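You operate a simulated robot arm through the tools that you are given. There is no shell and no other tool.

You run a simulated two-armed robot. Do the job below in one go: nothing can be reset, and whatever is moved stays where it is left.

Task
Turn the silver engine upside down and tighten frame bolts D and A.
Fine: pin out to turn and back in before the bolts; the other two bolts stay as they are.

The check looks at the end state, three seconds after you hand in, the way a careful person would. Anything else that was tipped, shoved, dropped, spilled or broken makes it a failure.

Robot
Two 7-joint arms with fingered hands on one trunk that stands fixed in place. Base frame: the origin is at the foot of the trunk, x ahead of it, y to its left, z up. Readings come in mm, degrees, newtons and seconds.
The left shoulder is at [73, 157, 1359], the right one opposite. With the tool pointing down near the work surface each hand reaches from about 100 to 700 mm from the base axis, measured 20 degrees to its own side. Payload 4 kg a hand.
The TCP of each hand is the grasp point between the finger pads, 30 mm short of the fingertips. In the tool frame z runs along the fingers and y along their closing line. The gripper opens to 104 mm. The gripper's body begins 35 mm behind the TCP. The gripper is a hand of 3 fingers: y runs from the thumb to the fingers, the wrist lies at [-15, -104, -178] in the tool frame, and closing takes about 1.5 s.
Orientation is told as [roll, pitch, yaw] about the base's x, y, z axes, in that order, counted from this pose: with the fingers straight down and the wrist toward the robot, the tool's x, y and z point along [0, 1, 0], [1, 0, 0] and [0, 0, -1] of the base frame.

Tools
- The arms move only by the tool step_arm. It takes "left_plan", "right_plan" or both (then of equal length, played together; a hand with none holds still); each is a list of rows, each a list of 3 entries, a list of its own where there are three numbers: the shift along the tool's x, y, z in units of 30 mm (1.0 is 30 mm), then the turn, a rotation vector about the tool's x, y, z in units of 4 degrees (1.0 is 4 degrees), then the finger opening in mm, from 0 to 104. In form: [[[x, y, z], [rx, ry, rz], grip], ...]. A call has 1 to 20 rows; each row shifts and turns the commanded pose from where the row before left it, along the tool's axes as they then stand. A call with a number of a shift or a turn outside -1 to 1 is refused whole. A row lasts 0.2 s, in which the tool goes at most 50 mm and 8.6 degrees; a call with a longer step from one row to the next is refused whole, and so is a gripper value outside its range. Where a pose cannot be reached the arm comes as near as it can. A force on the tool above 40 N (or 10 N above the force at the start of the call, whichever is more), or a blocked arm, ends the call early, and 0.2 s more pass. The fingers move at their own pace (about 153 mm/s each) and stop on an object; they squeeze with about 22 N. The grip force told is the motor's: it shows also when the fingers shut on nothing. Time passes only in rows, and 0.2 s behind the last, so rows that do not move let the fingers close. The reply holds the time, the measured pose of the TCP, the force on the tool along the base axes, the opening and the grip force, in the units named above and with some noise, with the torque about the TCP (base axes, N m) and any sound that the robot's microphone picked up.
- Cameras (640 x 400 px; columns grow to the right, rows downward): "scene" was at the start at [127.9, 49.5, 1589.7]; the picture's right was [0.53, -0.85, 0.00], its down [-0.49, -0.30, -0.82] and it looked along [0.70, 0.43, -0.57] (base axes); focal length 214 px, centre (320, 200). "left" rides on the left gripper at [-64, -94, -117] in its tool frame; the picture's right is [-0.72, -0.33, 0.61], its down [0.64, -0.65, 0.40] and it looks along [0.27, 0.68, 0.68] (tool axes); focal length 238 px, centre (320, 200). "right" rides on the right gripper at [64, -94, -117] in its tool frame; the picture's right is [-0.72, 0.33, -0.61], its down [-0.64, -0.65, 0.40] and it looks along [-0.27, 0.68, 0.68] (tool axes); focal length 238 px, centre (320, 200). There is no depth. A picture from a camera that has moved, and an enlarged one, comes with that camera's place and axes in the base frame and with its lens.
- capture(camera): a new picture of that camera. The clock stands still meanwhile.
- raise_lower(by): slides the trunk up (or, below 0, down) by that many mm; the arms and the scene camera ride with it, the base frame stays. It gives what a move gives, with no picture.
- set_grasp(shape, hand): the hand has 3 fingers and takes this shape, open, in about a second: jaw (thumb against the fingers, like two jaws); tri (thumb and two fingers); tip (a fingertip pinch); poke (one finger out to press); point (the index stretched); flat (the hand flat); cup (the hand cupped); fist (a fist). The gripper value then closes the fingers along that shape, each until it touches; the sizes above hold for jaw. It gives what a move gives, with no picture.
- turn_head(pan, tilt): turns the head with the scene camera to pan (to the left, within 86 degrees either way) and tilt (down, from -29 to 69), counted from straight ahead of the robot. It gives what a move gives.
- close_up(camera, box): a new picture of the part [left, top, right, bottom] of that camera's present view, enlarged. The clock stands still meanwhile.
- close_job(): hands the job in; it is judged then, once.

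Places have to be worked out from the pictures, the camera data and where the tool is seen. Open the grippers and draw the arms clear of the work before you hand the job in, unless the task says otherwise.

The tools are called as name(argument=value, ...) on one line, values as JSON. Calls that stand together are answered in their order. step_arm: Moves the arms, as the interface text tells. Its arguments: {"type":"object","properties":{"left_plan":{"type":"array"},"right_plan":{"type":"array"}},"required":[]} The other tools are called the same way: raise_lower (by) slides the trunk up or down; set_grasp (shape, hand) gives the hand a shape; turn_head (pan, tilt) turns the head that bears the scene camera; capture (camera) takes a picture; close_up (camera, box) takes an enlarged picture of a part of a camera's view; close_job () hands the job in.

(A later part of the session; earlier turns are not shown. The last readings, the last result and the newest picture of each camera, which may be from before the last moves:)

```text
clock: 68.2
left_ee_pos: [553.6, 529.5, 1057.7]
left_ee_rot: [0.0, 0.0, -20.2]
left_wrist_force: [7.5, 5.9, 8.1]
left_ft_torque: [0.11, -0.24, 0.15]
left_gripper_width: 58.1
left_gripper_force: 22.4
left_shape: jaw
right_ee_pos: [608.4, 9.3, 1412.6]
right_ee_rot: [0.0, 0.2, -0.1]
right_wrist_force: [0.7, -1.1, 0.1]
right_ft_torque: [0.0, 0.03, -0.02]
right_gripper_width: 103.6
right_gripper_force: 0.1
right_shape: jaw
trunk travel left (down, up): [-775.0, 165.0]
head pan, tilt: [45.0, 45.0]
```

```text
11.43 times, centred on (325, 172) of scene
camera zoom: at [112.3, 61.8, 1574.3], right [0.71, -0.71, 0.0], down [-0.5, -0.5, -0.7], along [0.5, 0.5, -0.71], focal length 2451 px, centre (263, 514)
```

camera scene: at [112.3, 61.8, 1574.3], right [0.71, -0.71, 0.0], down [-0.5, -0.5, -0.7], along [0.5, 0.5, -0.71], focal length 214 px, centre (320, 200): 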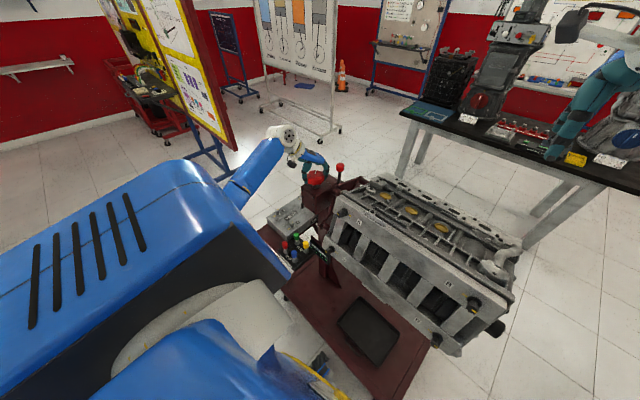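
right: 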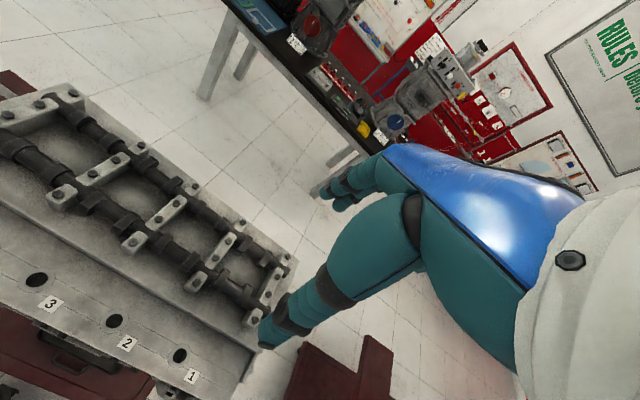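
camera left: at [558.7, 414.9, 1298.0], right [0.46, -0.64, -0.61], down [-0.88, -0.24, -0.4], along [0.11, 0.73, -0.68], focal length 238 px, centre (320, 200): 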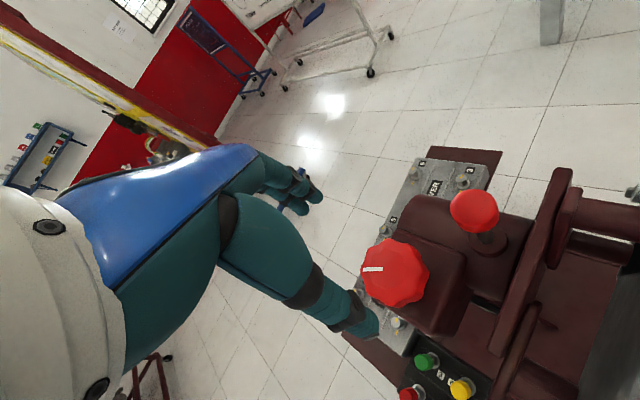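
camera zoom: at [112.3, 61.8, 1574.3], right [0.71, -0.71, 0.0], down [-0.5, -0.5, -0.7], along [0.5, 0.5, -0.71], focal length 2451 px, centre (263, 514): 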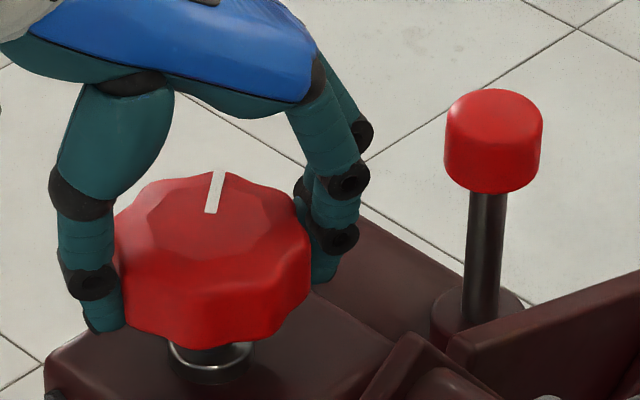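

The frame side with its corner bolts is coming up (engine near 107°). I turn the remaining 60° of this stroke.

step_arm(left_plan=[[[0, 0, 0], [0, 0, 1], 50], [[0, 0, 0], [0, 0, 1], 50], [[0, 0, 0], [0, 0, 1], 50], [[0, 0, 0], [0, 0, 1], 50], [[0, 0, 0], [0, 0, 1], 50], [[0, 0, 0], [0, 0, 1], 50], [[0, 0, 0], [0, 0, 1], 50], [[0, 0, 0], [0, 0, 1], 50], [[0, 0, 0], [0, 0, 1], 50], [[0, 0, 0], [0, 0, 1], 50], [[0, 0, 0], [0, 0, 1], 50], [[0, 0, 0], [0, 0, 1], 50], [[0, 0, 0], [0, 0, 1], 50], [[0, 0, 0], [0, 0, 1], 50], [[0, 0, 0], [0, 0, 1], 50]])

capture(camera="scene")

close_up(camera="scene", box=[330, 150, 550, 345])

```text
clock: 71.3
left_ee_pos: [555.2, 530.7, 1058.2]
left_ee_rot: [-0.1, 0.1, -80.2]
left_wrist_force: [6.3, 2.3, 7.7]
left_ft_torque: [-0.07, -0.16, 0.1]
left_gripper_width: 57.5
left_gripper_force: 22.6
left_shape: jaw
right_ee_pos: [607.1, 8.7, 1413.0]
right_ee_rot: [0.1, 0.2, 0.0]
right_wrist_force: [-0.9, -0.2, -0.1]
right_ft_torque: [-0.03, -0.02, 0.02]
right_gripper_width: 103.9
right_gripper_force: 0.1
right_shape: jaw
trunk travel left (down, up): [-775.0, 165.0]
head pan, tilt: [45.0, 45.0]
```

```text
taken
camera scene: at [113.0, 59.4, 1574.4], right [0.71, -0.71, 0.0], down [-0.5, -0.5, -0.7], along [0.5, 0.5, -0.71], focal length 214 px, centre (320, 200)
```

scene: 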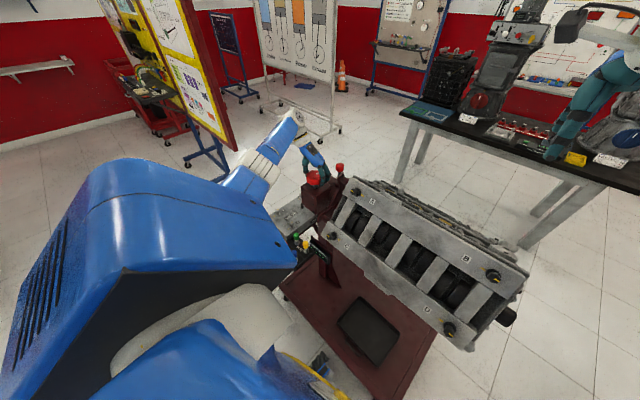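

```text
2.05 times, centred on (440, 248) of scene
camera zoom: at [113.0, 59.4, 1574.4], right [0.71, -0.71, 0.0], down [-0.5, -0.5, -0.7], along [0.5, 0.5, -0.71], focal length 440 px, centre (74, 103)
```

zoom: 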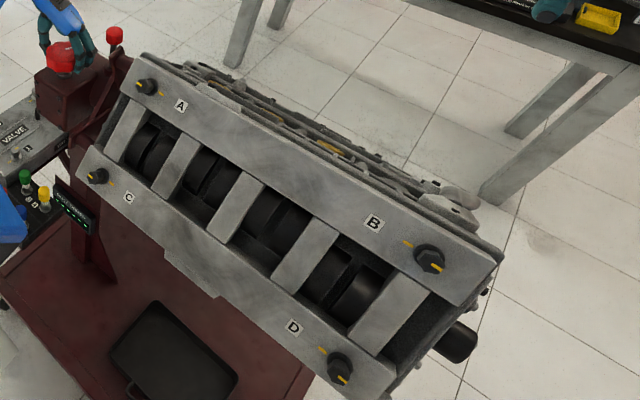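

The frame bolts A, B, C, D are visible with yellow witness marks. I zoom in on them to compare the marks.

close_up(camera="scene", box=[340, 180, 400, 217])

close_up(camera="scene", box=[460, 240, 530, 290])

close_up(camera="scene", box=[320, 220, 380, 260])

close_up(camera="scene", box=[415, 295, 485, 345])

```text
10.67 times, centred on (370, 198) of scene
camera zoom: at [113.0, 59.4, 1574.4], right [0.71, -0.71, 0.0], down [-0.5, -0.5, -0.7], along [0.5, 0.5, -0.71], focal length 2288 px, centre (-213, 216)
```

zoom: 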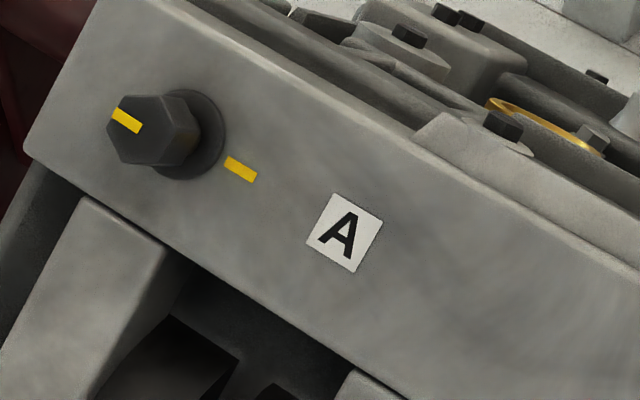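

```text
8.00 times, centred on (495, 265) of scene
camera zoom: at [113.0, 59.4, 1574.4], right [0.71, -0.71, 0.0], down [-0.5, -0.5, -0.7], along [0.5, 0.5, -0.71], focal length 1716 px, centre (-1080, -320)
```

zoom: 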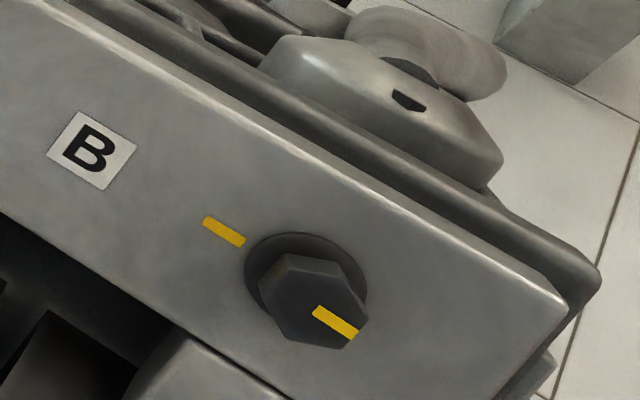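

```text
10.00 times, centred on (350, 240) of scene
camera zoom: at [113.0, 59.4, 1574.4], right [0.71, -0.71, 0.0], down [-0.5, -0.5, -0.7], along [0.5, 0.5, -0.71], focal length 2145 px, centre (20, -200)
```

zoom: 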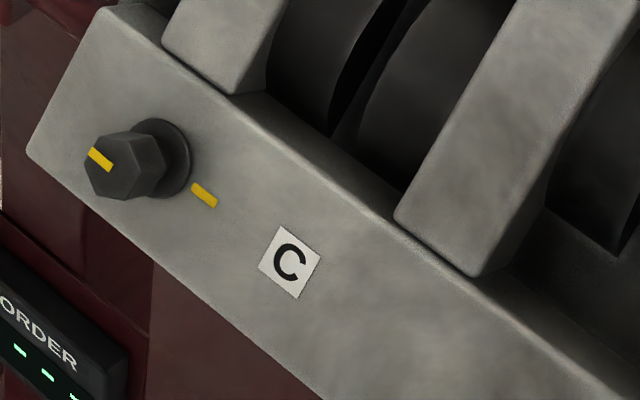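

```text
8.00 times, centred on (450, 320) of scene
camera zoom: at [113.0, 59.4, 1574.4], right [0.71, -0.71, 0.0], down [-0.5, -0.5, -0.7], along [0.5, 0.5, -0.71], focal length 1716 px, centre (-720, -760)
```

zoom: 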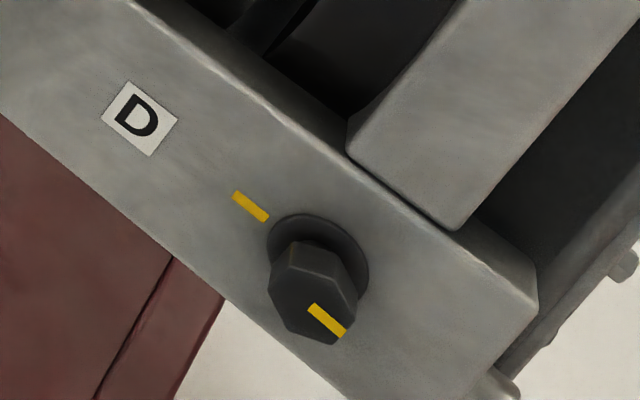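

All four head marks stand opposite their frame marks, so each needs about a half turn. Now I release, lift and unwind for the last stroke.

step_arm(left_plan=[[[0, 0, 0], [0, 0, 0], 80], [[0, 0, 0], [0, 0, 0], 94], [[0, 0, 0], [0, 0, 0], 94], [[0, 0, 0], [0, 0, 0], 94], [[0, 0, -0.8], [0, 0, 0], 94], [[0, 0, -0.8], [0, 0, 0], 94], [[0, 0, -0.8], [0, 0, 0], 94], [[0, 0, -0.8], [0, 0, 0], 94], [[0, 0, -0.8], [0, 0, 0], 94], [[0, 0, 0], [0, 0, -1], 94], [[0, 0, 0], [0, 0, -1], 94], [[0, 0, 0], [0, 0, -1], 94], [[0, 0, 0], [0, 0, -1], 94], [[0, 0, 0], [0, 0, -1], 94]])

step_arm(left_plan=[[[0, 0, 0], [0, 0, -1], 94], [[0, 0, 0], [0, 0, -1], 94], [[0, 0, 0], [0, 0, -1], 94], [[0, 0, 0], [0, 0, -1], 94], [[0, 0, 0], [0, 0, -1], 94], [[0, 0, 0], [0, 0, -1], 94], [[0, 0, 0], [0, 0, -1], 94], [[0, 0, 0], [0, 0, -1], 94], [[0, 0, 0], [0, 0, -1], 94], [[0, 0, 0], [0, 0, -1], 94], [[0, 0, 0], [0, 0, -1], 94], [[0, 0, 0], [0, 0, -1], 94], [[0, 0, 0], [0, 0, -1], 94], [[0, 0, 0], [0, 0, -1], 94], [[0, 0, 0], [0, 0, -1], 94], [[0, 0, 0], [0, 0, -1], 94], [[0, 0, 0], [0, 0, -1], 94], [[0, 0, 0], [0, 0, -1], 94], [[0, 0, 0], [0, 0, -1], 94], [[0, 0, 0], [0, 0, -1], 94]])

step_arm(left_plan=[[[0, 0, 0], [0, 0, -1], 94], [[0, 0, 0], [0, 0, -1], 94], [[0, 0, 0], [0, 0, -1], 94], [[0, 0, 0], [0, 0, -1], 94], [[0, 0, 0], [0, 0, -1], 94], [[0, 0, 0], [0, 0, -1], 94], [[0, 0, 0], [0, 0, -1], 94], [[0, 0, 0], [0, 0, -1], 94], [[0, 0, 0], [0, 0, -1], 94], [[0, 0, 0], [0, 0, -1], 94], [[0, 0, 0], [0, 0, -1], 94], [[0, 0, 0], [0, 0, -1], 94], [[0, 0, 0], [0, 0, -1], 94], [[0, 0, 0], [0, 0, -1], 94], [[0, 0, 0], [0, 0, -1], 94], [[0, 0, 0], [0, 0, 0], 94]])

capture(camera="left")

```text
clock: 74.3
left_ee_pos: [553.7, 530.3, 1178.2]
left_ee_rot: [-0.1, 0.0, -60.1]
left_wrist_force: [0.2, 0.1, 0.2]
left_ft_torque: [-0.02, 0.02, -0.04]
left_gripper_width: 93.9
left_gripper_force: 0.1
left_shape: jaw
right_ee_pos: [606.8, 10.3, 1412.7]
right_ee_rot: [0.0, 0.1, 0.0]
right_wrist_force: [0.3, 0.4, 0.0]
right_ft_torque: [0.0, 0.02, 0.03]
right_gripper_width: 103.5
right_gripper_force: 0.1
right_shape: jaw
trunk travel left (down, up): [-775.0, 165.0]
head pan, tilt: [45.0, 45.0]
```

```text
clock: 78.5
left_ee_pos: [554.9, 529.7, 1179.2]
left_ee_rot: [0.0, -0.1, 20.0]
left_wrist_force: [0.0, -0.1, -0.4]
left_ft_torque: [0.0, 0.0, 0.03]
left_gripper_width: 94.0
left_gripper_force: 0.1
left_shape: jaw
right_ee_pos: [607.0, 9.0, 1413.4]
right_ee_rot: [-0.1, 0.0, 0.0]
right_wrist_force: [0.1, 0.8, 0.1]
right_ft_torque: [0.01, -0.01, -0.01]
right_gripper_width: 103.5
right_gripper_force: 0.2
right_shape: jaw
trunk travel left (down, up): [-775.0, 165.0]
head pan, tilt: [45.0, 45.0]
```

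```text
clock: 82.0
left_ee_pos: [553.4, 531.0, 1179.8]
left_ee_rot: [0.0, 0.0, 80.0]
left_wrist_force: [0.1, -0.2, 0.0]
left_ft_torque: [-0.03, 0.02, 0.0]
left_gripper_width: 94.0
left_gripper_force: 0.1
left_shape: jaw
right_ee_pos: [605.2, 10.9, 1414.0]
right_ee_rot: [-0.1, -0.1, 0.0]
right_wrist_force: [0.4, -0.6, 0.2]
right_ft_torque: [-0.06, 0.0, -0.02]
right_gripper_width: 103.7
right_gripper_force: 0.1
right_shape: jaw
trunk travel left (down, up): [-775.0, 165.0]
head pan, tilt: [45.0, 45.0]
```

```text
taken
camera left: at [599.1, 427.9, 1296.5], right [0.65, -0.45, -0.61], down [-0.74, -0.53, -0.4], along [-0.15, 0.72, -0.68], focal length 238 px, centre (320, 200)
```

left: 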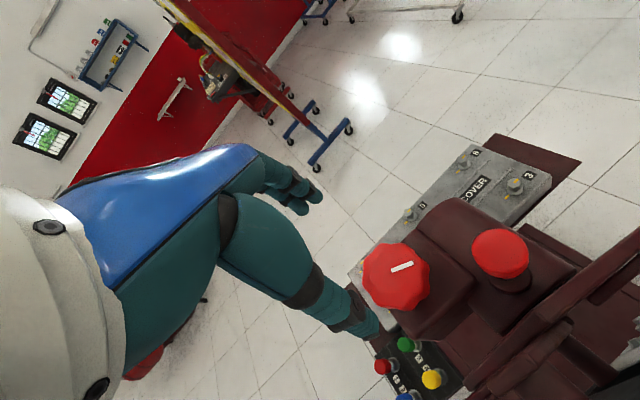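

+80° is reachable. I descend and grip the knob for the final 160°.

step_arm(left_plan=[[[0, 0, 0.8], [0, 0, 0], 94], [[0, 0, 0.8], [0, 0, 0], 94], [[0, 0, 0.8], [0, 0, 0], 94], [[0, 0, 0.7], [0, 0, 0], 94], [[0, 0, 0.5], [0, 0, 0], 94], [[0, 0, 0.45], [0, 0, 0], 94], [[0, 0, 0], [0, 0, 0], 94], [[0, 0, 0], [0, 0, 0], 50], [[0, 0, 0], [0, 0, 0], 50], [[0, 0, 0], [0, 0, 0], 50], [[0, 0, 0], [0, 0, 0], 50], [[0, 0, 0], [0, 0, 0], 50]])

close_up(camera="scene", box=[290, 130, 390, 200])

```text
clock: 84.5
left_ee_pos: [554.2, 530.0, 1056.3]
left_ee_rot: [0.0, 0.0, 79.8]
left_wrist_force: [-1.5, -1.4, -2.7]
left_ft_torque: [-0.03, 0.04, -0.01]
left_gripper_width: 57.9
left_gripper_force: 21.8
left_shape: jaw
right_ee_pos: [606.8, 10.0, 1414.3]
right_ee_rot: [-0.1, -0.1, 0.0]
right_wrist_force: [-0.1, -0.6, 0.3]
right_ft_torque: [0.0, 0.02, -0.01]
right_gripper_width: 103.7
right_gripper_force: 0.1
right_shape: jaw
trunk travel left (down, up): [-775.0, 165.0]
head pan, tilt: [45.0, 45.0]
```

```text
5.71 times, centred on (340, 165) of scene
camera zoom: at [111.7, 60.1, 1574.3], right [0.71, -0.71, 0.0], down [-0.5, -0.5, -0.7], along [0.5, 0.5, -0.71], focal length 1226 px, centre (206, 400)
```

zoom: 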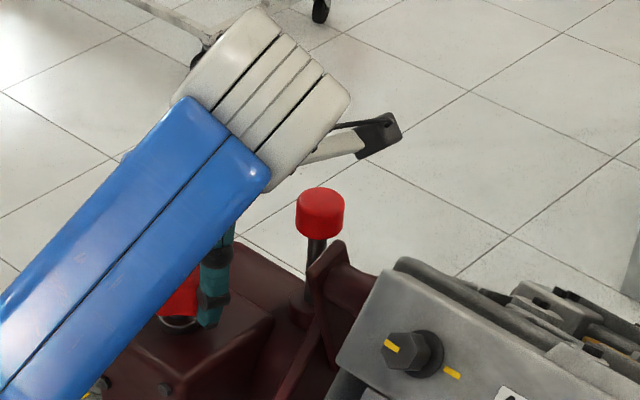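

The grip is good and everything is clear. I turn clockwise 80°.

step_arm(left_plan=[[[0, 0, 0], [0, 0, 1], 50], [[0, 0, 0], [0, 0, 1], 50], [[0, 0, 0], [0, 0, 1], 50], [[0, 0, 0], [0, 0, 1], 50], [[0, 0, 0], [0, 0, 1], 50], [[0, 0, 0], [0, 0, 1], 50], [[0, 0, 0], [0, 0, 1], 50], [[0, 0, 0], [0, 0, 1], 50], [[0, 0, 0], [0, 0, 1], 50], [[0, 0, 0], [0, 0, 1], 50], [[0, 0, 0], [0, 0, 1], 50], [[0, 0, 0], [0, 0, 1], 50], [[0, 0, 0], [0, 0, 1], 50], [[0, 0, 0], [0, 0, 1], 50], [[0, 0, 0], [0, 0, 1], 50], [[0, 0, 0], [0, 0, 1], 50], [[0, 0, 0], [0, 0, 1], 50], [[0, 0, 0], [0, 0, 1], 50], [[0, 0, 0], [0, 0, 1], 50], [[0, 0, 0], [0, 0, 1], 50]])

capture(camera="scene")

close_up(camera="scene", box=[300, 155, 350, 190])

```text
clock: 88.8
left_ee_pos: [554.5, 532.1, 1056.3]
left_ee_rot: [-0.1, 0.0, -0.1]
left_wrist_force: [1.0, 4.0, 1.2]
left_ft_torque: [0.1, -0.05, 0.12]
left_gripper_width: 57.6
left_gripper_force: 22.3
left_shape: jaw
right_ee_pos: [606.5, 11.4, 1412.3]
right_ee_rot: [-0.1, 0.0, 0.0]
right_wrist_force: [-0.1, -0.1, -0.7]
right_ft_torque: [0.01, -0.02, -0.01]
right_gripper_width: 103.5
right_gripper_force: 0.1
right_shape: jaw
trunk travel left (down, up): [-775.0, 165.0]
head pan, tilt: [45.0, 45.0]
```

```text
taken
camera scene: at [111.7, 63.6, 1574.2], right [0.71, -0.71, 0.0], down [-0.5, -0.5, -0.7], along [0.5, 0.5, -0.71], focal length 214 px, centre (320, 200)
```

scene: 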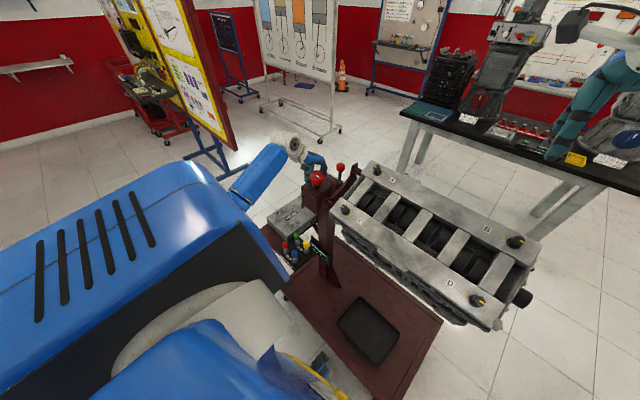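

```text
11.43 times, centred on (325, 172) of scene
camera zoom: at [111.7, 63.6, 1574.2], right [0.71, -0.71, 0.0], down [-0.5, -0.5, -0.7], along [0.5, 0.5, -0.71], focal length 2451 px, centre (263, 514)
```

zoom: 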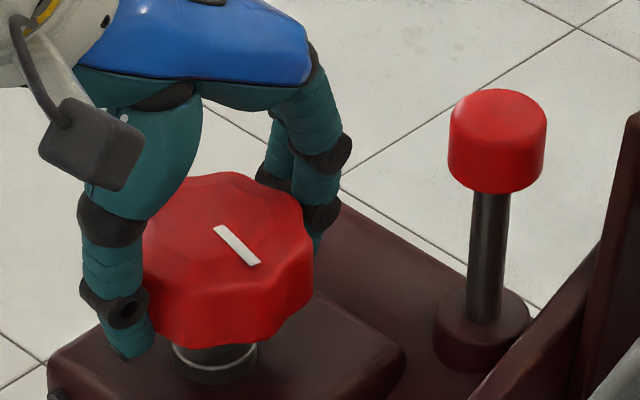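

Engine near 153°. I turn another 72° and then fine-tune the last few degrees.

step_arm(left_plan=[[[0, 0, 0], [0, 0, 1], 50], [[0, 0, 0], [0, 0, 1], 50], [[0, 0, 0], [0, 0, 1], 50], [[0, 0, 0], [0, 0, 1], 50], [[0, 0, 0], [0, 0, 1], 50], [[0, 0, 0], [0, 0, 1], 50], [[0, 0, 0], [0, 0, 1], 50], [[0, 0, 0], [0, 0, 1], 50], [[0, 0, 0], [0, 0, 1], 50], [[0, 0, 0], [0, 0, 1], 50], [[0, 0, 0], [0, 0, 1], 50], [[0, 0, 0], [0, 0, 1], 50], [[0, 0, 0], [0, 0, 1], 50], [[0, 0, 0], [0, 0, 1], 50], [[0, 0, 0], [0, 0, 1], 50], [[0, 0, 0], [0, 0, 1], 50], [[0, 0, 0], [0, 0, 1], 50], [[0, 0, 0], [0, 0, 1], 50], [[0, 0, 0], [0, 0, 0], 50]])

capture(camera="scene")

close_up(camera="scene", box=[300, 155, 400, 225])

```text
clock: 92.8
left_ee_pos: [555.8, 529.7, 1055.8]
left_ee_rot: [0.0, 0.0, -72.2]
left_wrist_force: [7.1, 3.2, 1.5]
left_ft_torque: [0.01, -0.18, 0.03]
left_gripper_width: 57.1
left_gripper_force: 21.9
left_shape: jaw
right_ee_pos: [608.2, 9.8, 1412.6]
right_ee_rot: [0.0, 0.1, 0.0]
right_wrist_force: [-0.7, -1.5, 0.1]
right_ft_torque: [0.03, 0.02, 0.03]
right_gripper_width: 103.5
right_gripper_force: 0.0
right_shape: jaw
trunk travel left (down, up): [-775.0, 165.0]
head pan, tilt: [45.0, 45.0]
```

```text
taken
camera scene: at [113.4, 62.1, 1574.2], right [0.71, -0.71, 0.0], down [-0.5, -0.5, -0.7], along [0.5, 0.5, -0.71], focal length 214 px, centre (320, 200)
```

scene: 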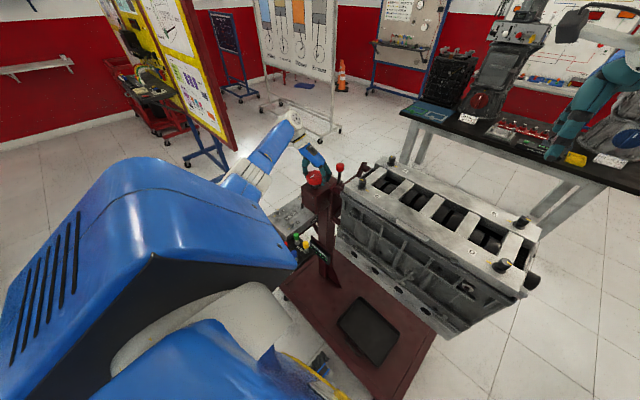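

```text
5.71 times, centred on (350, 190) of scene
camera zoom: at [113.4, 62.1, 1574.2], right [0.71, -0.71, 0.0], down [-0.5, -0.5, -0.7], along [0.5, 0.5, -0.71], focal length 1226 px, centre (149, 257)
```

zoom: 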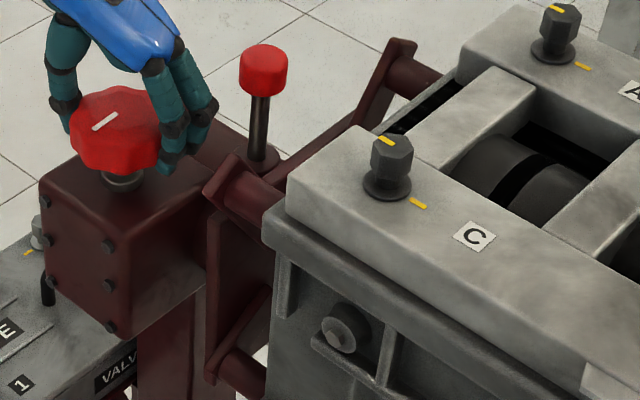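

It is almost level (about 177° if the ratio is 3:1). I turn the last 8° and look again.

step_arm(left_plan=[[[0, 0, 0], [0, 0, 1], 50], [[0, 0, 0], [0, 0, 1], 50], [[0, 0, 0], [0, 0, 0], 50], [[0, 0, 0], [0, 0, 0], 50]])

close_up(camera="scene", box=[300, 155, 400, 225])

close_up(camera="scene", box=[300, 165, 340, 190])

close_up(camera="scene", box=[330, 150, 550, 345])

```text
clock: 93.8
left_ee_pos: [554.2, 530.2, 1056.0]
left_ee_rot: [-0.1, 0.0, -80.1]
left_wrist_force: [4.9, 1.1, 2.2]
left_ft_torque: [0.0, -0.18, 0.05]
left_gripper_width: 57.3
left_gripper_force: 21.9
left_shape: jaw
right_ee_pos: [608.4, 9.9, 1412.5]
right_ee_rot: [0.0, 0.0, 0.0]
right_wrist_force: [-0.3, 0.2, 0.0]
right_ft_torque: [0.0, -0.01, 0.04]
right_gripper_width: 103.5
right_gripper_force: 0.0
right_shape: jaw
trunk travel left (down, up): [-775.0, 165.0]
head pan, tilt: [45.0, 45.0]
```

```text
5.71 times, centred on (350, 190) of scene
camera zoom: at [113.7, 60.9, 1574.2], right [0.71, -0.71, 0.0], down [-0.5, -0.5, -0.7], along [0.5, 0.5, -0.71], focal length 1226 px, centre (149, 257)
```

zoom: 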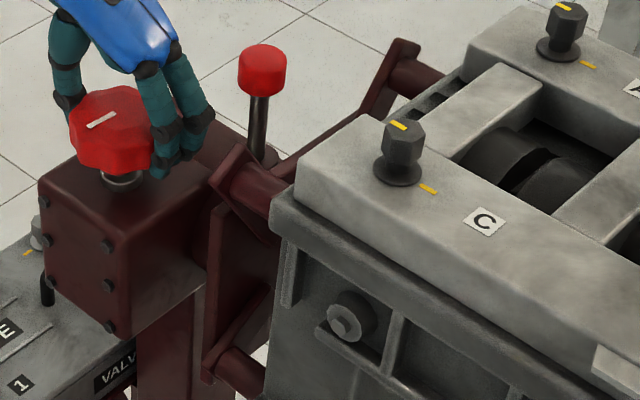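

```text
16.00 times, centred on (320, 178) of scene
camera zoom: at [113.7, 60.9, 1574.2], right [0.71, -0.71, 0.0], down [-0.5, -0.5, -0.7], along [0.5, 0.5, -0.71], focal length 3432 px, centre (320, 560)
```

zoom: 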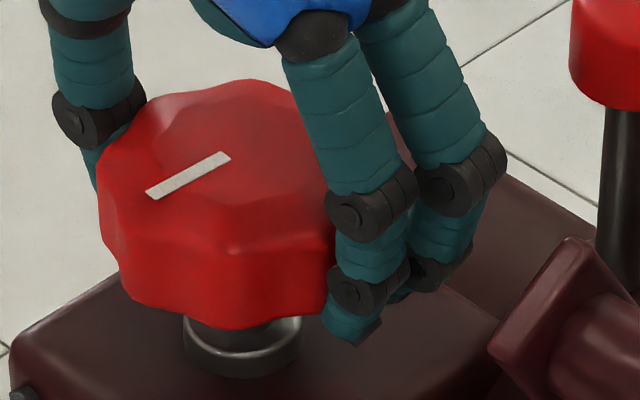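

```text
2.05 times, centred on (440, 248) of scene
camera zoom: at [113.7, 60.9, 1574.2], right [0.71, -0.71, 0.0], down [-0.5, -0.5, -0.7], along [0.5, 0.5, -0.71], focal length 440 px, centre (74, 103)
```

zoom: 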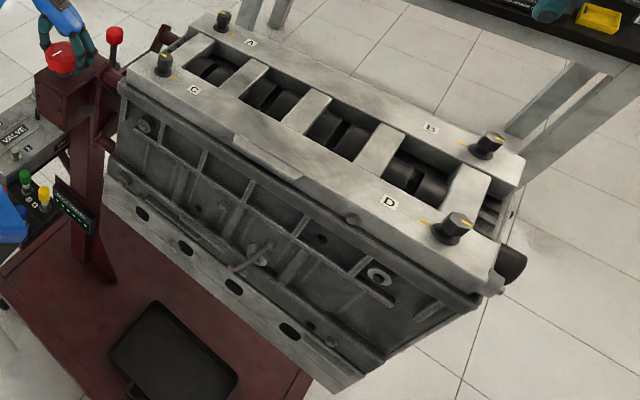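

The knob mark reads within a couple of degrees of one and a half turns and the frame face looks level. I release the knob, lift, and unwind the hand.

step_arm(left_plan=[[[0, 0, 0], [0, 0, 0], 80], [[0, 0, 0], [0, 0, 0], 94], [[0, 0, 0], [0, 0, 0], 94], [[0, 0, 0], [0, 0, 0], 94], [[0, 0, -0.8], [0, 0, 0], 94], [[0, 0, -0.8], [0, 0, 0], 94], [[0, 0, -0.8], [0, 0, 0], 94], [[0, 0, -0.8], [0, 0, 0], 94], [[0, 0, -0.8], [0, 0, 0], 94], [[0, 0, 0], [0, 0, -1], 94], [[0, 0, 0], [0, 0, -1], 94], [[0, 0, 0], [0, 0, -1], 94], [[0, 0, 0], [0, 0, -1], 94], [[0, 0, 0], [0, 0, -1], 94], [[0, 0, 0], [0, 0, -1], 94], [[0, 0, 0], [0, 0, -1], 94], [[0, 0, 0], [0, 0, -1], 94], [[0, 0, 0], [0, 0, -1], 94], [[0, 0, 0], [0, 0, -1], 94]])

step_arm(left_plan=[[[0, 0, 0], [0, 0, -1], 94], [[0, 0, 0], [0, 0, -1], 94], [[0, 0, 0], [0, 0, -1], 94], [[0, 0, 0], [0, 0, -1], 94], [[0, 0, 0], [0, 0, -1], 94], [[0, 0, 0], [0, 0, -1], 80], [[0, 0, 0], [0, 0, -1], 70], [[0, 0, 0], [0, 0, -1], 64], [[0, 0, 0], [0, 0, -1], 64], [[0, 0, 0], [0, 0, -1], 64], [[0, 0, 0], [0, 0, 0], 64]])

capture(camera="right")

capture(camera="left")

```text
clock: 97.8
left_ee_pos: [552.5, 529.6, 1178.5]
left_ee_rot: [0.0, 0.0, -39.9]
left_wrist_force: [-0.5, -0.3, -0.4]
left_ft_torque: [0.01, 0.0, 0.04]
left_gripper_width: 93.9
left_gripper_force: 0.0
left_shape: jaw
right_ee_pos: [605.9, 9.2, 1413.1]
right_ee_rot: [0.0, -0.1, 0.0]
right_wrist_force: [-0.5, 0.7, -0.6]
right_ft_torque: [0.01, -0.02, -0.04]
right_gripper_width: 103.5
right_gripper_force: 0.1
right_shape: jaw
trunk travel left (down, up): [-775.0, 165.0]
head pan, tilt: [45.0, 45.0]
```

```text
clock: 100.2
left_ee_pos: [552.6, 529.7, 1176.8]
left_ee_rot: [-0.1, -0.1, 0.1]
left_wrist_force: [-1.6, 0.3, 0.3]
left_ft_torque: [-0.02, -0.03, -0.02]
left_gripper_width: 64.1
left_gripper_force: 0.1
left_shape: jaw
right_ee_pos: [606.0, 9.9, 1412.5]
right_ee_rot: [0.0, 0.0, 0.0]
right_wrist_force: [-0.5, 0.6, -0.1]
right_ft_torque: [0.0, -0.02, -0.01]
right_gripper_width: 103.4
right_gripper_force: 0.1
right_shape: jaw
trunk travel left (down, up): [-775.0, 165.0]
head pan, tilt: [45.0, 45.0]
```

```text
taken
camera right: at [512.2, 73.3, 1530.3], right [0.33, -0.72, 0.61], down [-0.65, -0.64, -0.4], along [0.68, -0.27, -0.68], focal length 238 px, centre (320, 200)
```

right: 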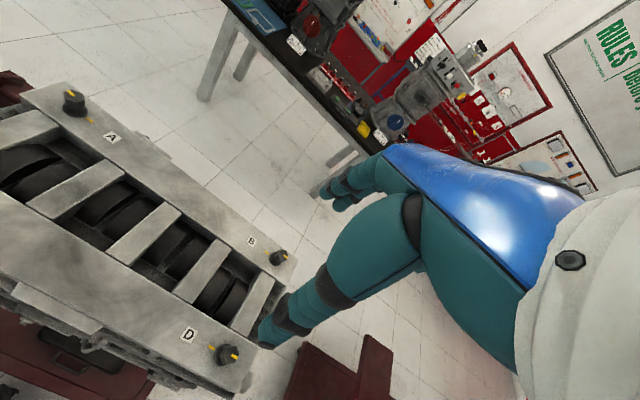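

```text
taken
camera left: at [458.4, 467.2, 1293.9], right [-0.33, -0.72, -0.61], down [-0.65, 0.64, -0.4], along [0.68, 0.27, -0.68], focal length 238 px, centre (320, 200)
```

left: 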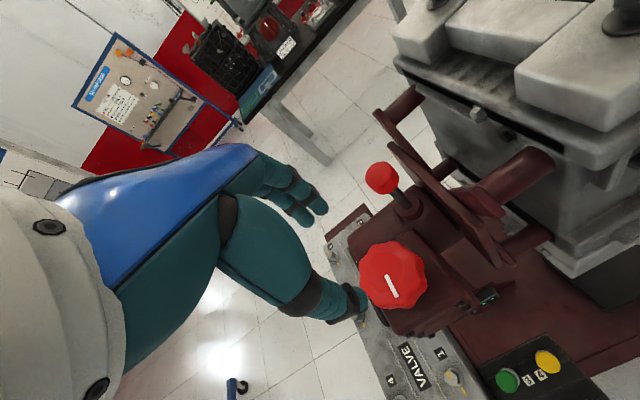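

I take matched close-ups of the bolts from the head and right cameras, to check the level and locate the bolts.

close_up(camera="scene", box=[330, 150, 430, 212])

close_up(camera="scene", box=[460, 210, 560, 272])

close_up(camera="right", box=[180, 230, 320, 390])

close_up(camera="right", box=[20, 70, 140, 145])

```text
6.40 times, centred on (380, 181) of scene
camera zoom: at [111.3, 60.5, 1574.4], right [0.71, -0.71, 0.0], down [-0.5, -0.5, -0.7], along [0.5, 0.5, -0.71], focal length 1373 px, centre (-64, 322)
```

zoom: 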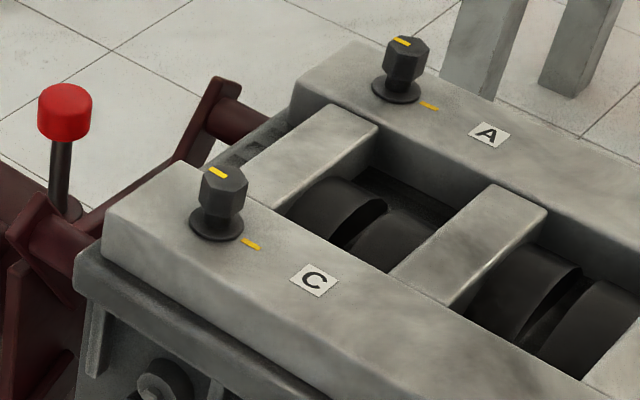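

```text
6.40 times, centred on (510, 241) of scene
camera zoom: at [111.3, 60.5, 1574.4], right [0.71, -0.71, 0.0], down [-0.5, -0.5, -0.7], along [0.5, 0.5, -0.71], focal length 1373 px, centre (-896, -62)
```

zoom: 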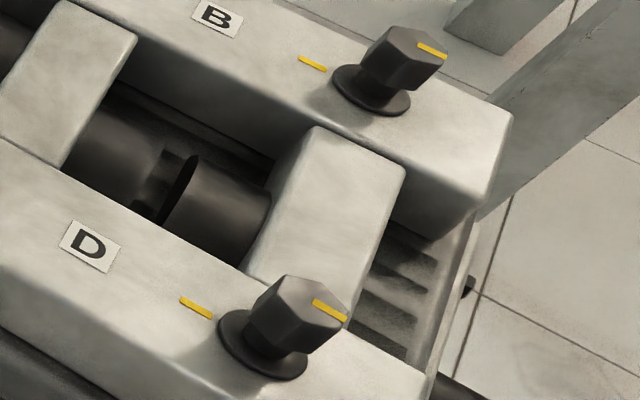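

```text
2.50 times, centred on (250, 310) of right
camera zoom: at [512.2, 73.3, 1530.3], right [0.33, -0.72, 0.61], down [-0.65, -0.64, -0.4], along [0.68, -0.27, -0.68], focal length 596 px, centre (495, -75)
```

zoom: 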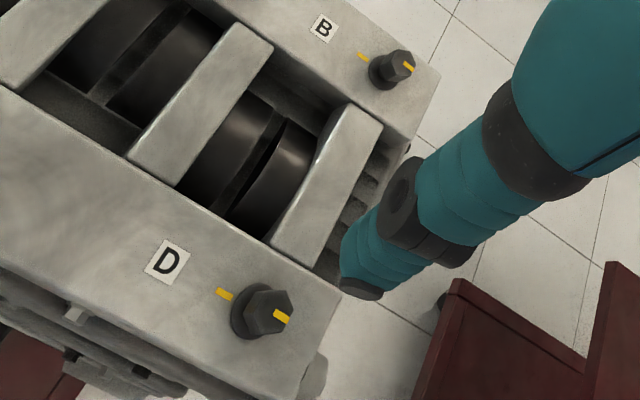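

```text
5.33 times, centred on (80, 108) of right
camera zoom: at [512.2, 73.3, 1530.3], right [0.33, -0.72, 0.61], down [-0.65, -0.64, -0.4], along [0.68, -0.27, -0.68], focal length 1271 px, centre (1600, 693)
```

zoom: 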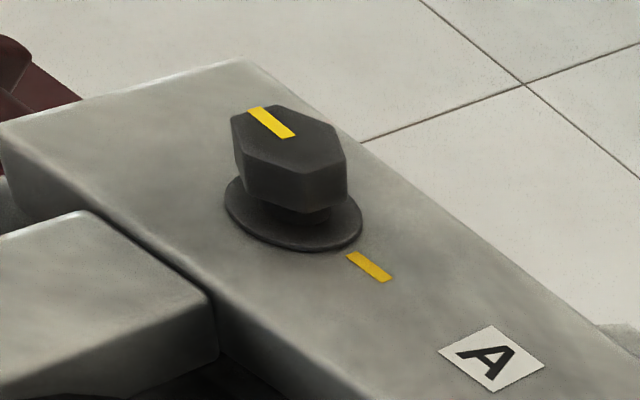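

The frame face is level within half a degree: labels D and B both read z ≈ 1147–1148. Bolt D's axis is near [552, −53] and A's near [707, 312], heads up to z ≈ 1174. Now the left hand goes over the raised pin.

step_arm(left_plan=[[[-0.64, 0.817, 0], [0, 0, 0], 64], [[-0.64, 0.817, 0], [0, 0, 0], 64], [[-0.64, 0.817, 0], [0, 0, 0], 64], [[0, 0, 0.8], [0, 0, 0], 64], [[0, 0, 0.8], [0, 0, 0], 64], [[0, 0, 0.7], [0, 0, 0], 64], [[0, 0, 0.5], [0, 0, 0], 64], [[0, 0, 0], [0, 0, 0], 64]])

close_up(camera="left", box=[280, 200, 440, 330])

close_up(camera="scene", box=[290, 130, 390, 200])

```text
clock: 102.0
left_ee_pos: [627.4, 471.3, 1091.2]
left_ee_rot: [0.1, 0.0, 0.0]
left_wrist_force: [0.4, -0.2, -0.9]
left_ft_torque: [-0.01, -0.02, 0.02]
left_gripper_width: 64.3
left_gripper_force: 0.1
left_shape: jaw
right_ee_pos: [605.9, 9.2, 1412.8]
right_ee_rot: [0.0, 0.0, 0.0]
right_wrist_force: [0.4, -0.4, 0.1]
right_ft_torque: [0.03, 0.0, -0.03]
right_gripper_width: 103.2
right_gripper_force: 0.0
right_shape: jaw
trunk travel left (down, up): [-775.0, 165.0]
head pan, tilt: [45.0, 45.0]
```

```text
3.08 times, centred on (360, 265) of left
camera zoom: at [531.9, 409.6, 1209.1], right [-0.33, -0.72, -0.61], down [-0.65, 0.64, -0.4], along [0.68, 0.27, -0.68], focal length 733 px, centre (197, 0)
```

zoom: 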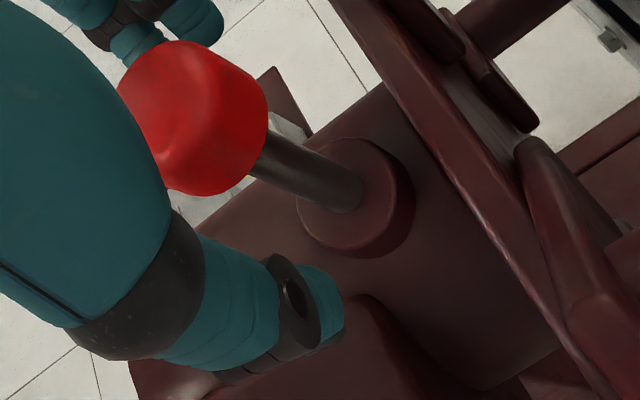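

```text
5.71 times, centred on (340, 165) of scene
camera zoom: at [111.3, 60.1, 1574.4], right [0.71, -0.71, 0.0], down [-0.5, -0.5, -0.71], along [0.5, 0.5, -0.71], focal length 1226 px, centre (206, 400)
```

zoom: 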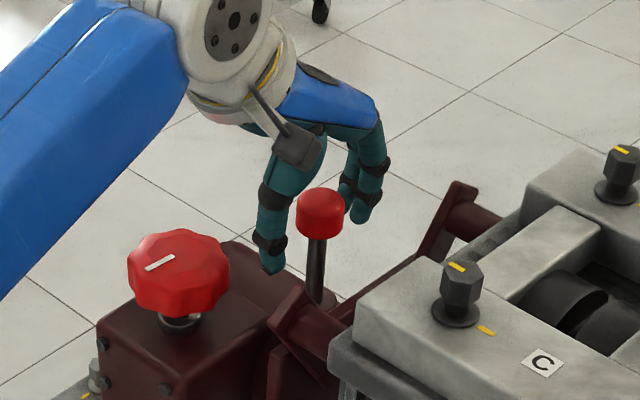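

The head is between the fingers as before. I close on it and push it down in small steps, watching the force.

step_arm(left_plan=[[[0, 0, 0], [0, 0, 0], 15], [[0, 0, 0], [0, 0, 0], 15], [[0, 0, 0], [0, 0, 0], 15], [[0, 0, 0], [0, 0, 0], 15], [[0, 0, 0], [0, 0, 0], 15], [[0, 0, 0], [0, 0, 0], 15], [[0, 0, 0.2], [0, 0, 0], 15], [[0, 0, 0.2], [0, 0, 0], 15], [[0, 0, 0.2], [0, 0, 0], 15], [[0, 0, 0.2], [0, 0, 0], 15], [[0, 0, 0], [0, 0, 0], 15]])

close_up(camera="left", box=[280, 200, 440, 330])

close_up(camera="scene", box=[290, 130, 390, 200])

```text
clock: 104.3
left_ee_pos: [626.0, 473.5, 1069.8]
left_ee_rot: [0.0, 0.1, -0.1]
left_wrist_force: [-3.6, -2.2, 0.8]
left_ft_torque: [-0.06, -0.04, 0.01]
left_gripper_width: 20.6
left_gripper_force: 22.5
left_shape: jaw
right_ee_pos: [605.6, 7.3, 1413.9]
right_ee_rot: [0.0, 0.0, 0.1]
right_wrist_force: [-0.2, 0.5, 0.4]
right_ft_torque: [-0.01, 0.02, 0.01]
right_gripper_width: 103.7
right_gripper_force: 0.1
right_shape: jaw
trunk travel left (down, up): [-775.0, 165.0]
head pan, tilt: [45.0, 45.0]
```

```text
3.08 times, centred on (360, 265) of left
camera zoom: at [531.2, 410.2, 1187.0], right [-0.33, -0.72, -0.61], down [-0.65, 0.64, -0.4], along [0.68, 0.27, -0.68], focal length 733 px, centre (197, 0)
```

zoom: 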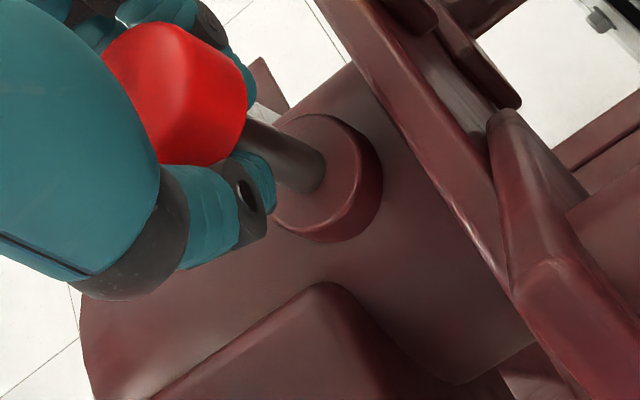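

```text
5.71 times, centred on (340, 165) of scene
camera zoom: at [110.0, 58.9, 1574.5], right [0.71, -0.71, 0.0], down [-0.5, -0.5, -0.71], along [0.5, 0.5, -0.71], focal length 1226 px, centre (206, 400)
```

zoom: 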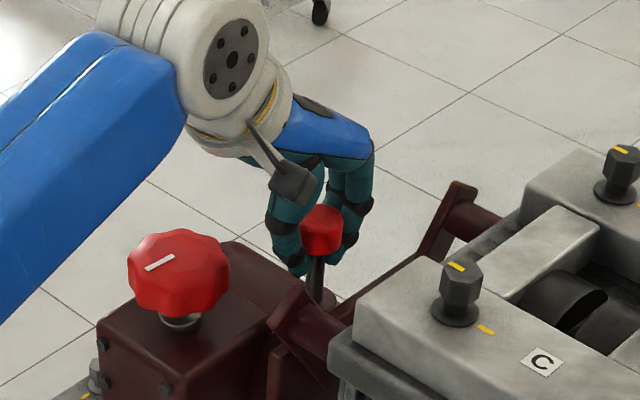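

The pin is going down, with the head slipping up a little in the grip. I continue pushing.

step_arm(left_plan=[[[0, 0, 0.15], [0, 0, 0], 10], [[0, 0, 0.15], [0, 0, 0], 10], [[0, 0, 0.15], [0, 0, 0], 10], [[0, 0, 0], [0, 0, 0], 10]])

close_up(camera="left", box=[280, 200, 440, 330])

close_up(camera="scene", box=[290, 130, 390, 200])

```text
clock: 105.3
left_ee_pos: [625.6, 472.3, 1054.2]
left_ee_rot: [-0.1, -0.1, 0.0]
left_wrist_force: [-2.4, 0.9, -0.3]
left_ft_torque: [-0.01, -0.03, 0.01]
left_gripper_width: 20.4
left_gripper_force: 21.7
left_shape: jaw
right_ee_pos: [606.3, 10.8, 1414.4]
right_ee_rot: [0.0, 0.0, -0.1]
right_wrist_force: [0.0, 0.1, 0.3]
right_ft_torque: [0.0, -0.01, -0.02]
right_gripper_width: 103.6
right_gripper_force: 0.0
right_shape: jaw
trunk travel left (down, up): [-775.0, 165.0]
head pan, tilt: [45.0, 45.0]
```

```text
3.08 times, centred on (360, 265) of left
camera zoom: at [531.2, 409.8, 1171.5], right [-0.33, -0.72, -0.61], down [-0.65, 0.64, -0.4], along [0.68, 0.27, -0.68], focal length 733 px, centre (197, 0)
```

zoom: 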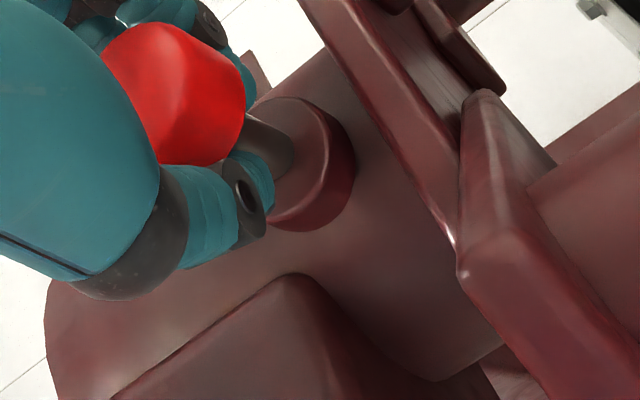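

```text
5.71 times, centred on (340, 165) of scene
camera zoom: at [110.6, 60.6, 1574.4], right [0.71, -0.71, 0.0], down [-0.5, -0.5, -0.71], along [0.5, 0.5, -0.71], focal length 1226 px, centre (206, 400)
```

zoom: 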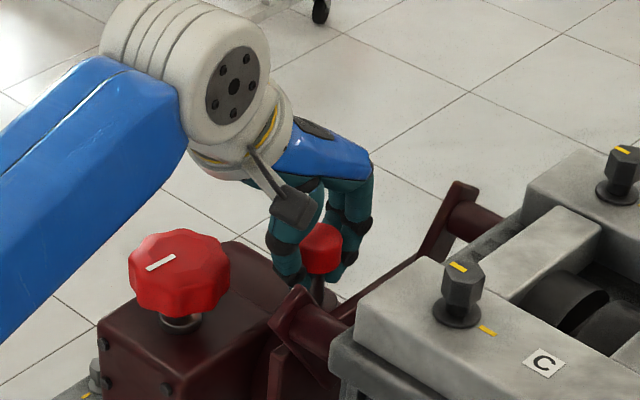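

The pin is nearly home, perhaps 5 mm still up. I press a little further, watching for the stop.

step_arm(left_plan=[[[0, 0, 0.12], [0, 0, 0], 10], [[0, 0, 0.12], [0, 0, 0], 10], [[0, 0, 0], [0, 0, 0], 10]])

close_up(camera="left", box=[280, 200, 440, 330])

```text
clock: 106.2
left_ee_pos: [625.6, 472.8, 1048.6]
left_ee_rot: [0.0, -0.1, -0.1]
left_wrist_force: [-3.7, 1.6, 0.2]
left_ft_torque: [0.0, -0.08, -0.02]
left_gripper_width: 20.7
left_gripper_force: 21.8
left_shape: jaw
right_ee_pos: [606.2, 9.9, 1413.5]
right_ee_rot: [0.0, 0.0, 0.1]
right_wrist_force: [1.0, 0.4, -0.5]
right_ft_torque: [-0.02, 0.01, 0.04]
right_gripper_width: 103.5
right_gripper_force: 0.0
right_shape: jaw
trunk travel left (down, up): [-775.0, 165.0]
head pan, tilt: [45.0, 45.0]
```

```text
3.08 times, centred on (360, 265) of left
camera zoom: at [531.3, 409.9, 1165.5], right [-0.33, -0.72, -0.61], down [-0.65, 0.64, -0.4], along [0.68, 0.27, -0.68], focal length 733 px, centre (197, 0)
```

zoom: 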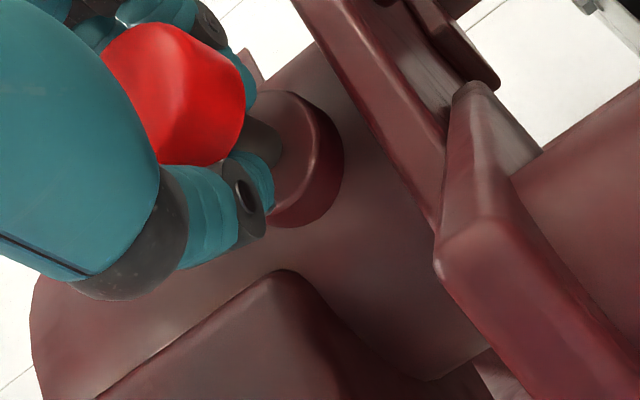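

It still moves freely; a few more millimetres in fine steps.

step_arm(left_plan=[[[0, 0, 0.08], [0, 0, 0], 10], [[0, 0, 0.08], [0, 0, 0], 10], [[0, 0, 0], [0, 0, 0], 10]])

close_up(camera="left", box=[280, 200, 440, 330])

```text
clock: 107.0
left_ee_pos: [624.8, 471.6, 1043.6]
left_ee_rot: [0.0, 0.0, -0.1]
left_wrist_force: [-1.7, 0.6, -0.8]
left_ft_torque: [0.01, -0.09, -0.01]
left_gripper_width: 20.5
left_gripper_force: 22.0
left_shape: jaw
right_ee_pos: [606.0, 11.0, 1413.6]
right_ee_rot: [0.0, 0.0, 0.0]
right_wrist_force: [-0.1, -0.4, -0.7]
right_ft_torque: [0.03, 0.03, 0.05]
right_gripper_width: 103.6
right_gripper_force: 0.1
right_shape: jaw
trunk travel left (down, up): [-775.0, 165.0]
head pan, tilt: [45.0, 45.0]
```

```text
3.08 times, centred on (360, 265) of left
camera zoom: at [531.0, 409.9, 1160.5], right [-0.33, -0.72, -0.61], down [-0.65, 0.64, -0.4], along [0.68, 0.27, -0.68], focal length 733 px, centre (197, 0)
```

zoom: 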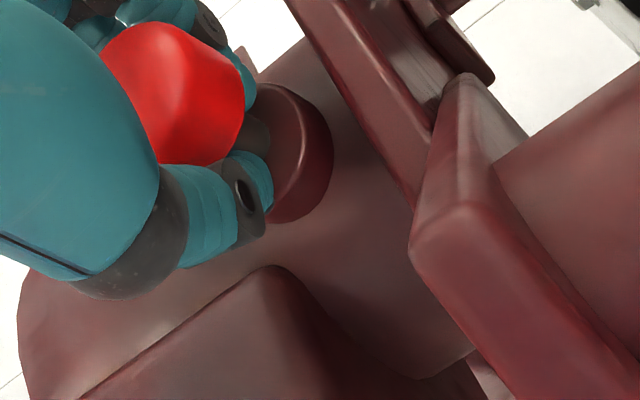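

I compare with the original "pin in" view from the head camera.

close_up(camera="scene", box=[290, 140, 380, 200])

step_arm(left_plan=[[[0, 0, 0.08], [0, 0, 0], 10], [[0, 0, 0.06], [0, 0, 0], 10], [[0, 0, 0], [0, 0, 0], 10]])

close_up(camera="scene", box=[290, 140, 380, 200])

```text
6.67 times, centred on (335, 170) of scene
camera zoom: at [111.1, 61.2, 1574.3], right [0.71, -0.71, 0.0], down [-0.5, -0.5, -0.7], along [0.5, 0.5, -0.71], focal length 1430 px, centre (220, 400)
```

zoom: 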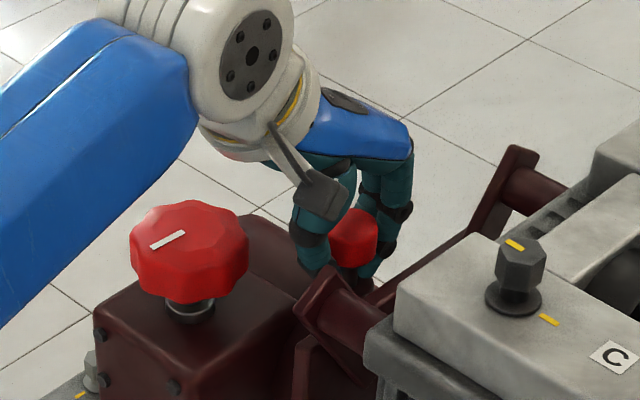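

```text
clock: 107.8
left_ee_pos: [625.8, 471.9, 1041.3]
left_ee_rot: [0.0, -0.3, -0.1]
left_wrist_force: [-3.9, 3.6, 7.0]
left_ft_torque: [-0.01, -0.17, 0.04]
left_gripper_width: 20.8
left_gripper_force: 21.9
left_shape: jaw
right_ee_pos: [604.1, 8.3, 1414.4]
right_ee_rot: [0.0, -0.1, 0.0]
right_wrist_force: [0.3, 0.6, -0.4]
right_ft_torque: [-0.01, 0.01, -0.01]
right_gripper_width: 103.6
right_gripper_force: 0.0
right_shape: jaw
trunk travel left (down, up): [-775.0, 165.0]
head pan, tilt: [45.0, 45.0]
```

```text
6.67 times, centred on (335, 170) of scene
camera zoom: at [108.2, 59.6, 1574.8], right [0.71, -0.71, 0.0], down [-0.5, -0.5, -0.71], along [0.5, 0.5, -0.71], focal length 1430 px, centre (220, 400)
```

zoom: 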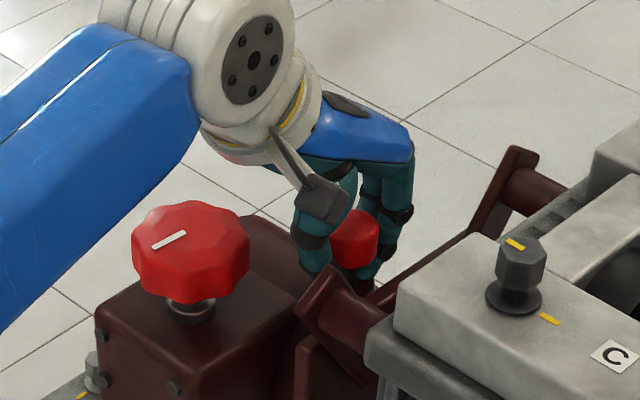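

A stop is starting to show (7 N) and the head is back at its original image height. I press a touch more to seat it.

step_arm(left_plan=[[[0, 0, 0.1], [0, 0, 0], 10], [[0, 0, 0.1], [0, 0, 0], 10], [[0, 0, 0], [0, 0, 0], 10]])

close_up(camera="left", box=[280, 200, 440, 330])

```text
clock: 108.5
left_ee_pos: [625.5, 472.1, 1036.3]
left_ee_rot: [0.1, -0.4, -0.1]
left_wrist_force: [-0.3, 1.6, 17.7]
left_ft_torque: [-0.04, -0.23, 0.01]
left_gripper_width: 20.0
left_gripper_force: 22.2
left_shape: jaw
right_ee_pos: [604.4, 8.6, 1415.0]
right_ee_rot: [0.1, -0.1, 0.1]
right_wrist_force: [1.8, -0.2, -0.8]
right_ft_torque: [-0.01, -0.02, 0.01]
right_gripper_width: 103.9
right_gripper_force: 0.1
right_shape: jaw
trunk travel left (down, up): [-775.0, 165.0]
head pan, tilt: [45.0, 45.0]
```

```text
3.08 times, centred on (360, 265) of left
camera zoom: at [529.7, 408.7, 1153.1], right [-0.32, -0.72, -0.62], down [-0.65, 0.64, -0.41], along [0.69, 0.27, -0.67], focal length 733 px, centre (197, 0)
```

zoom: 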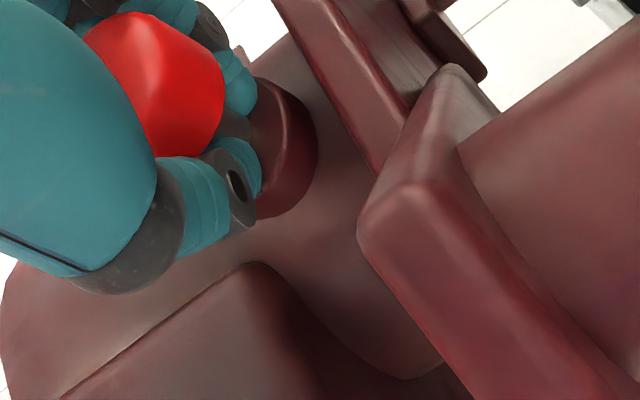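

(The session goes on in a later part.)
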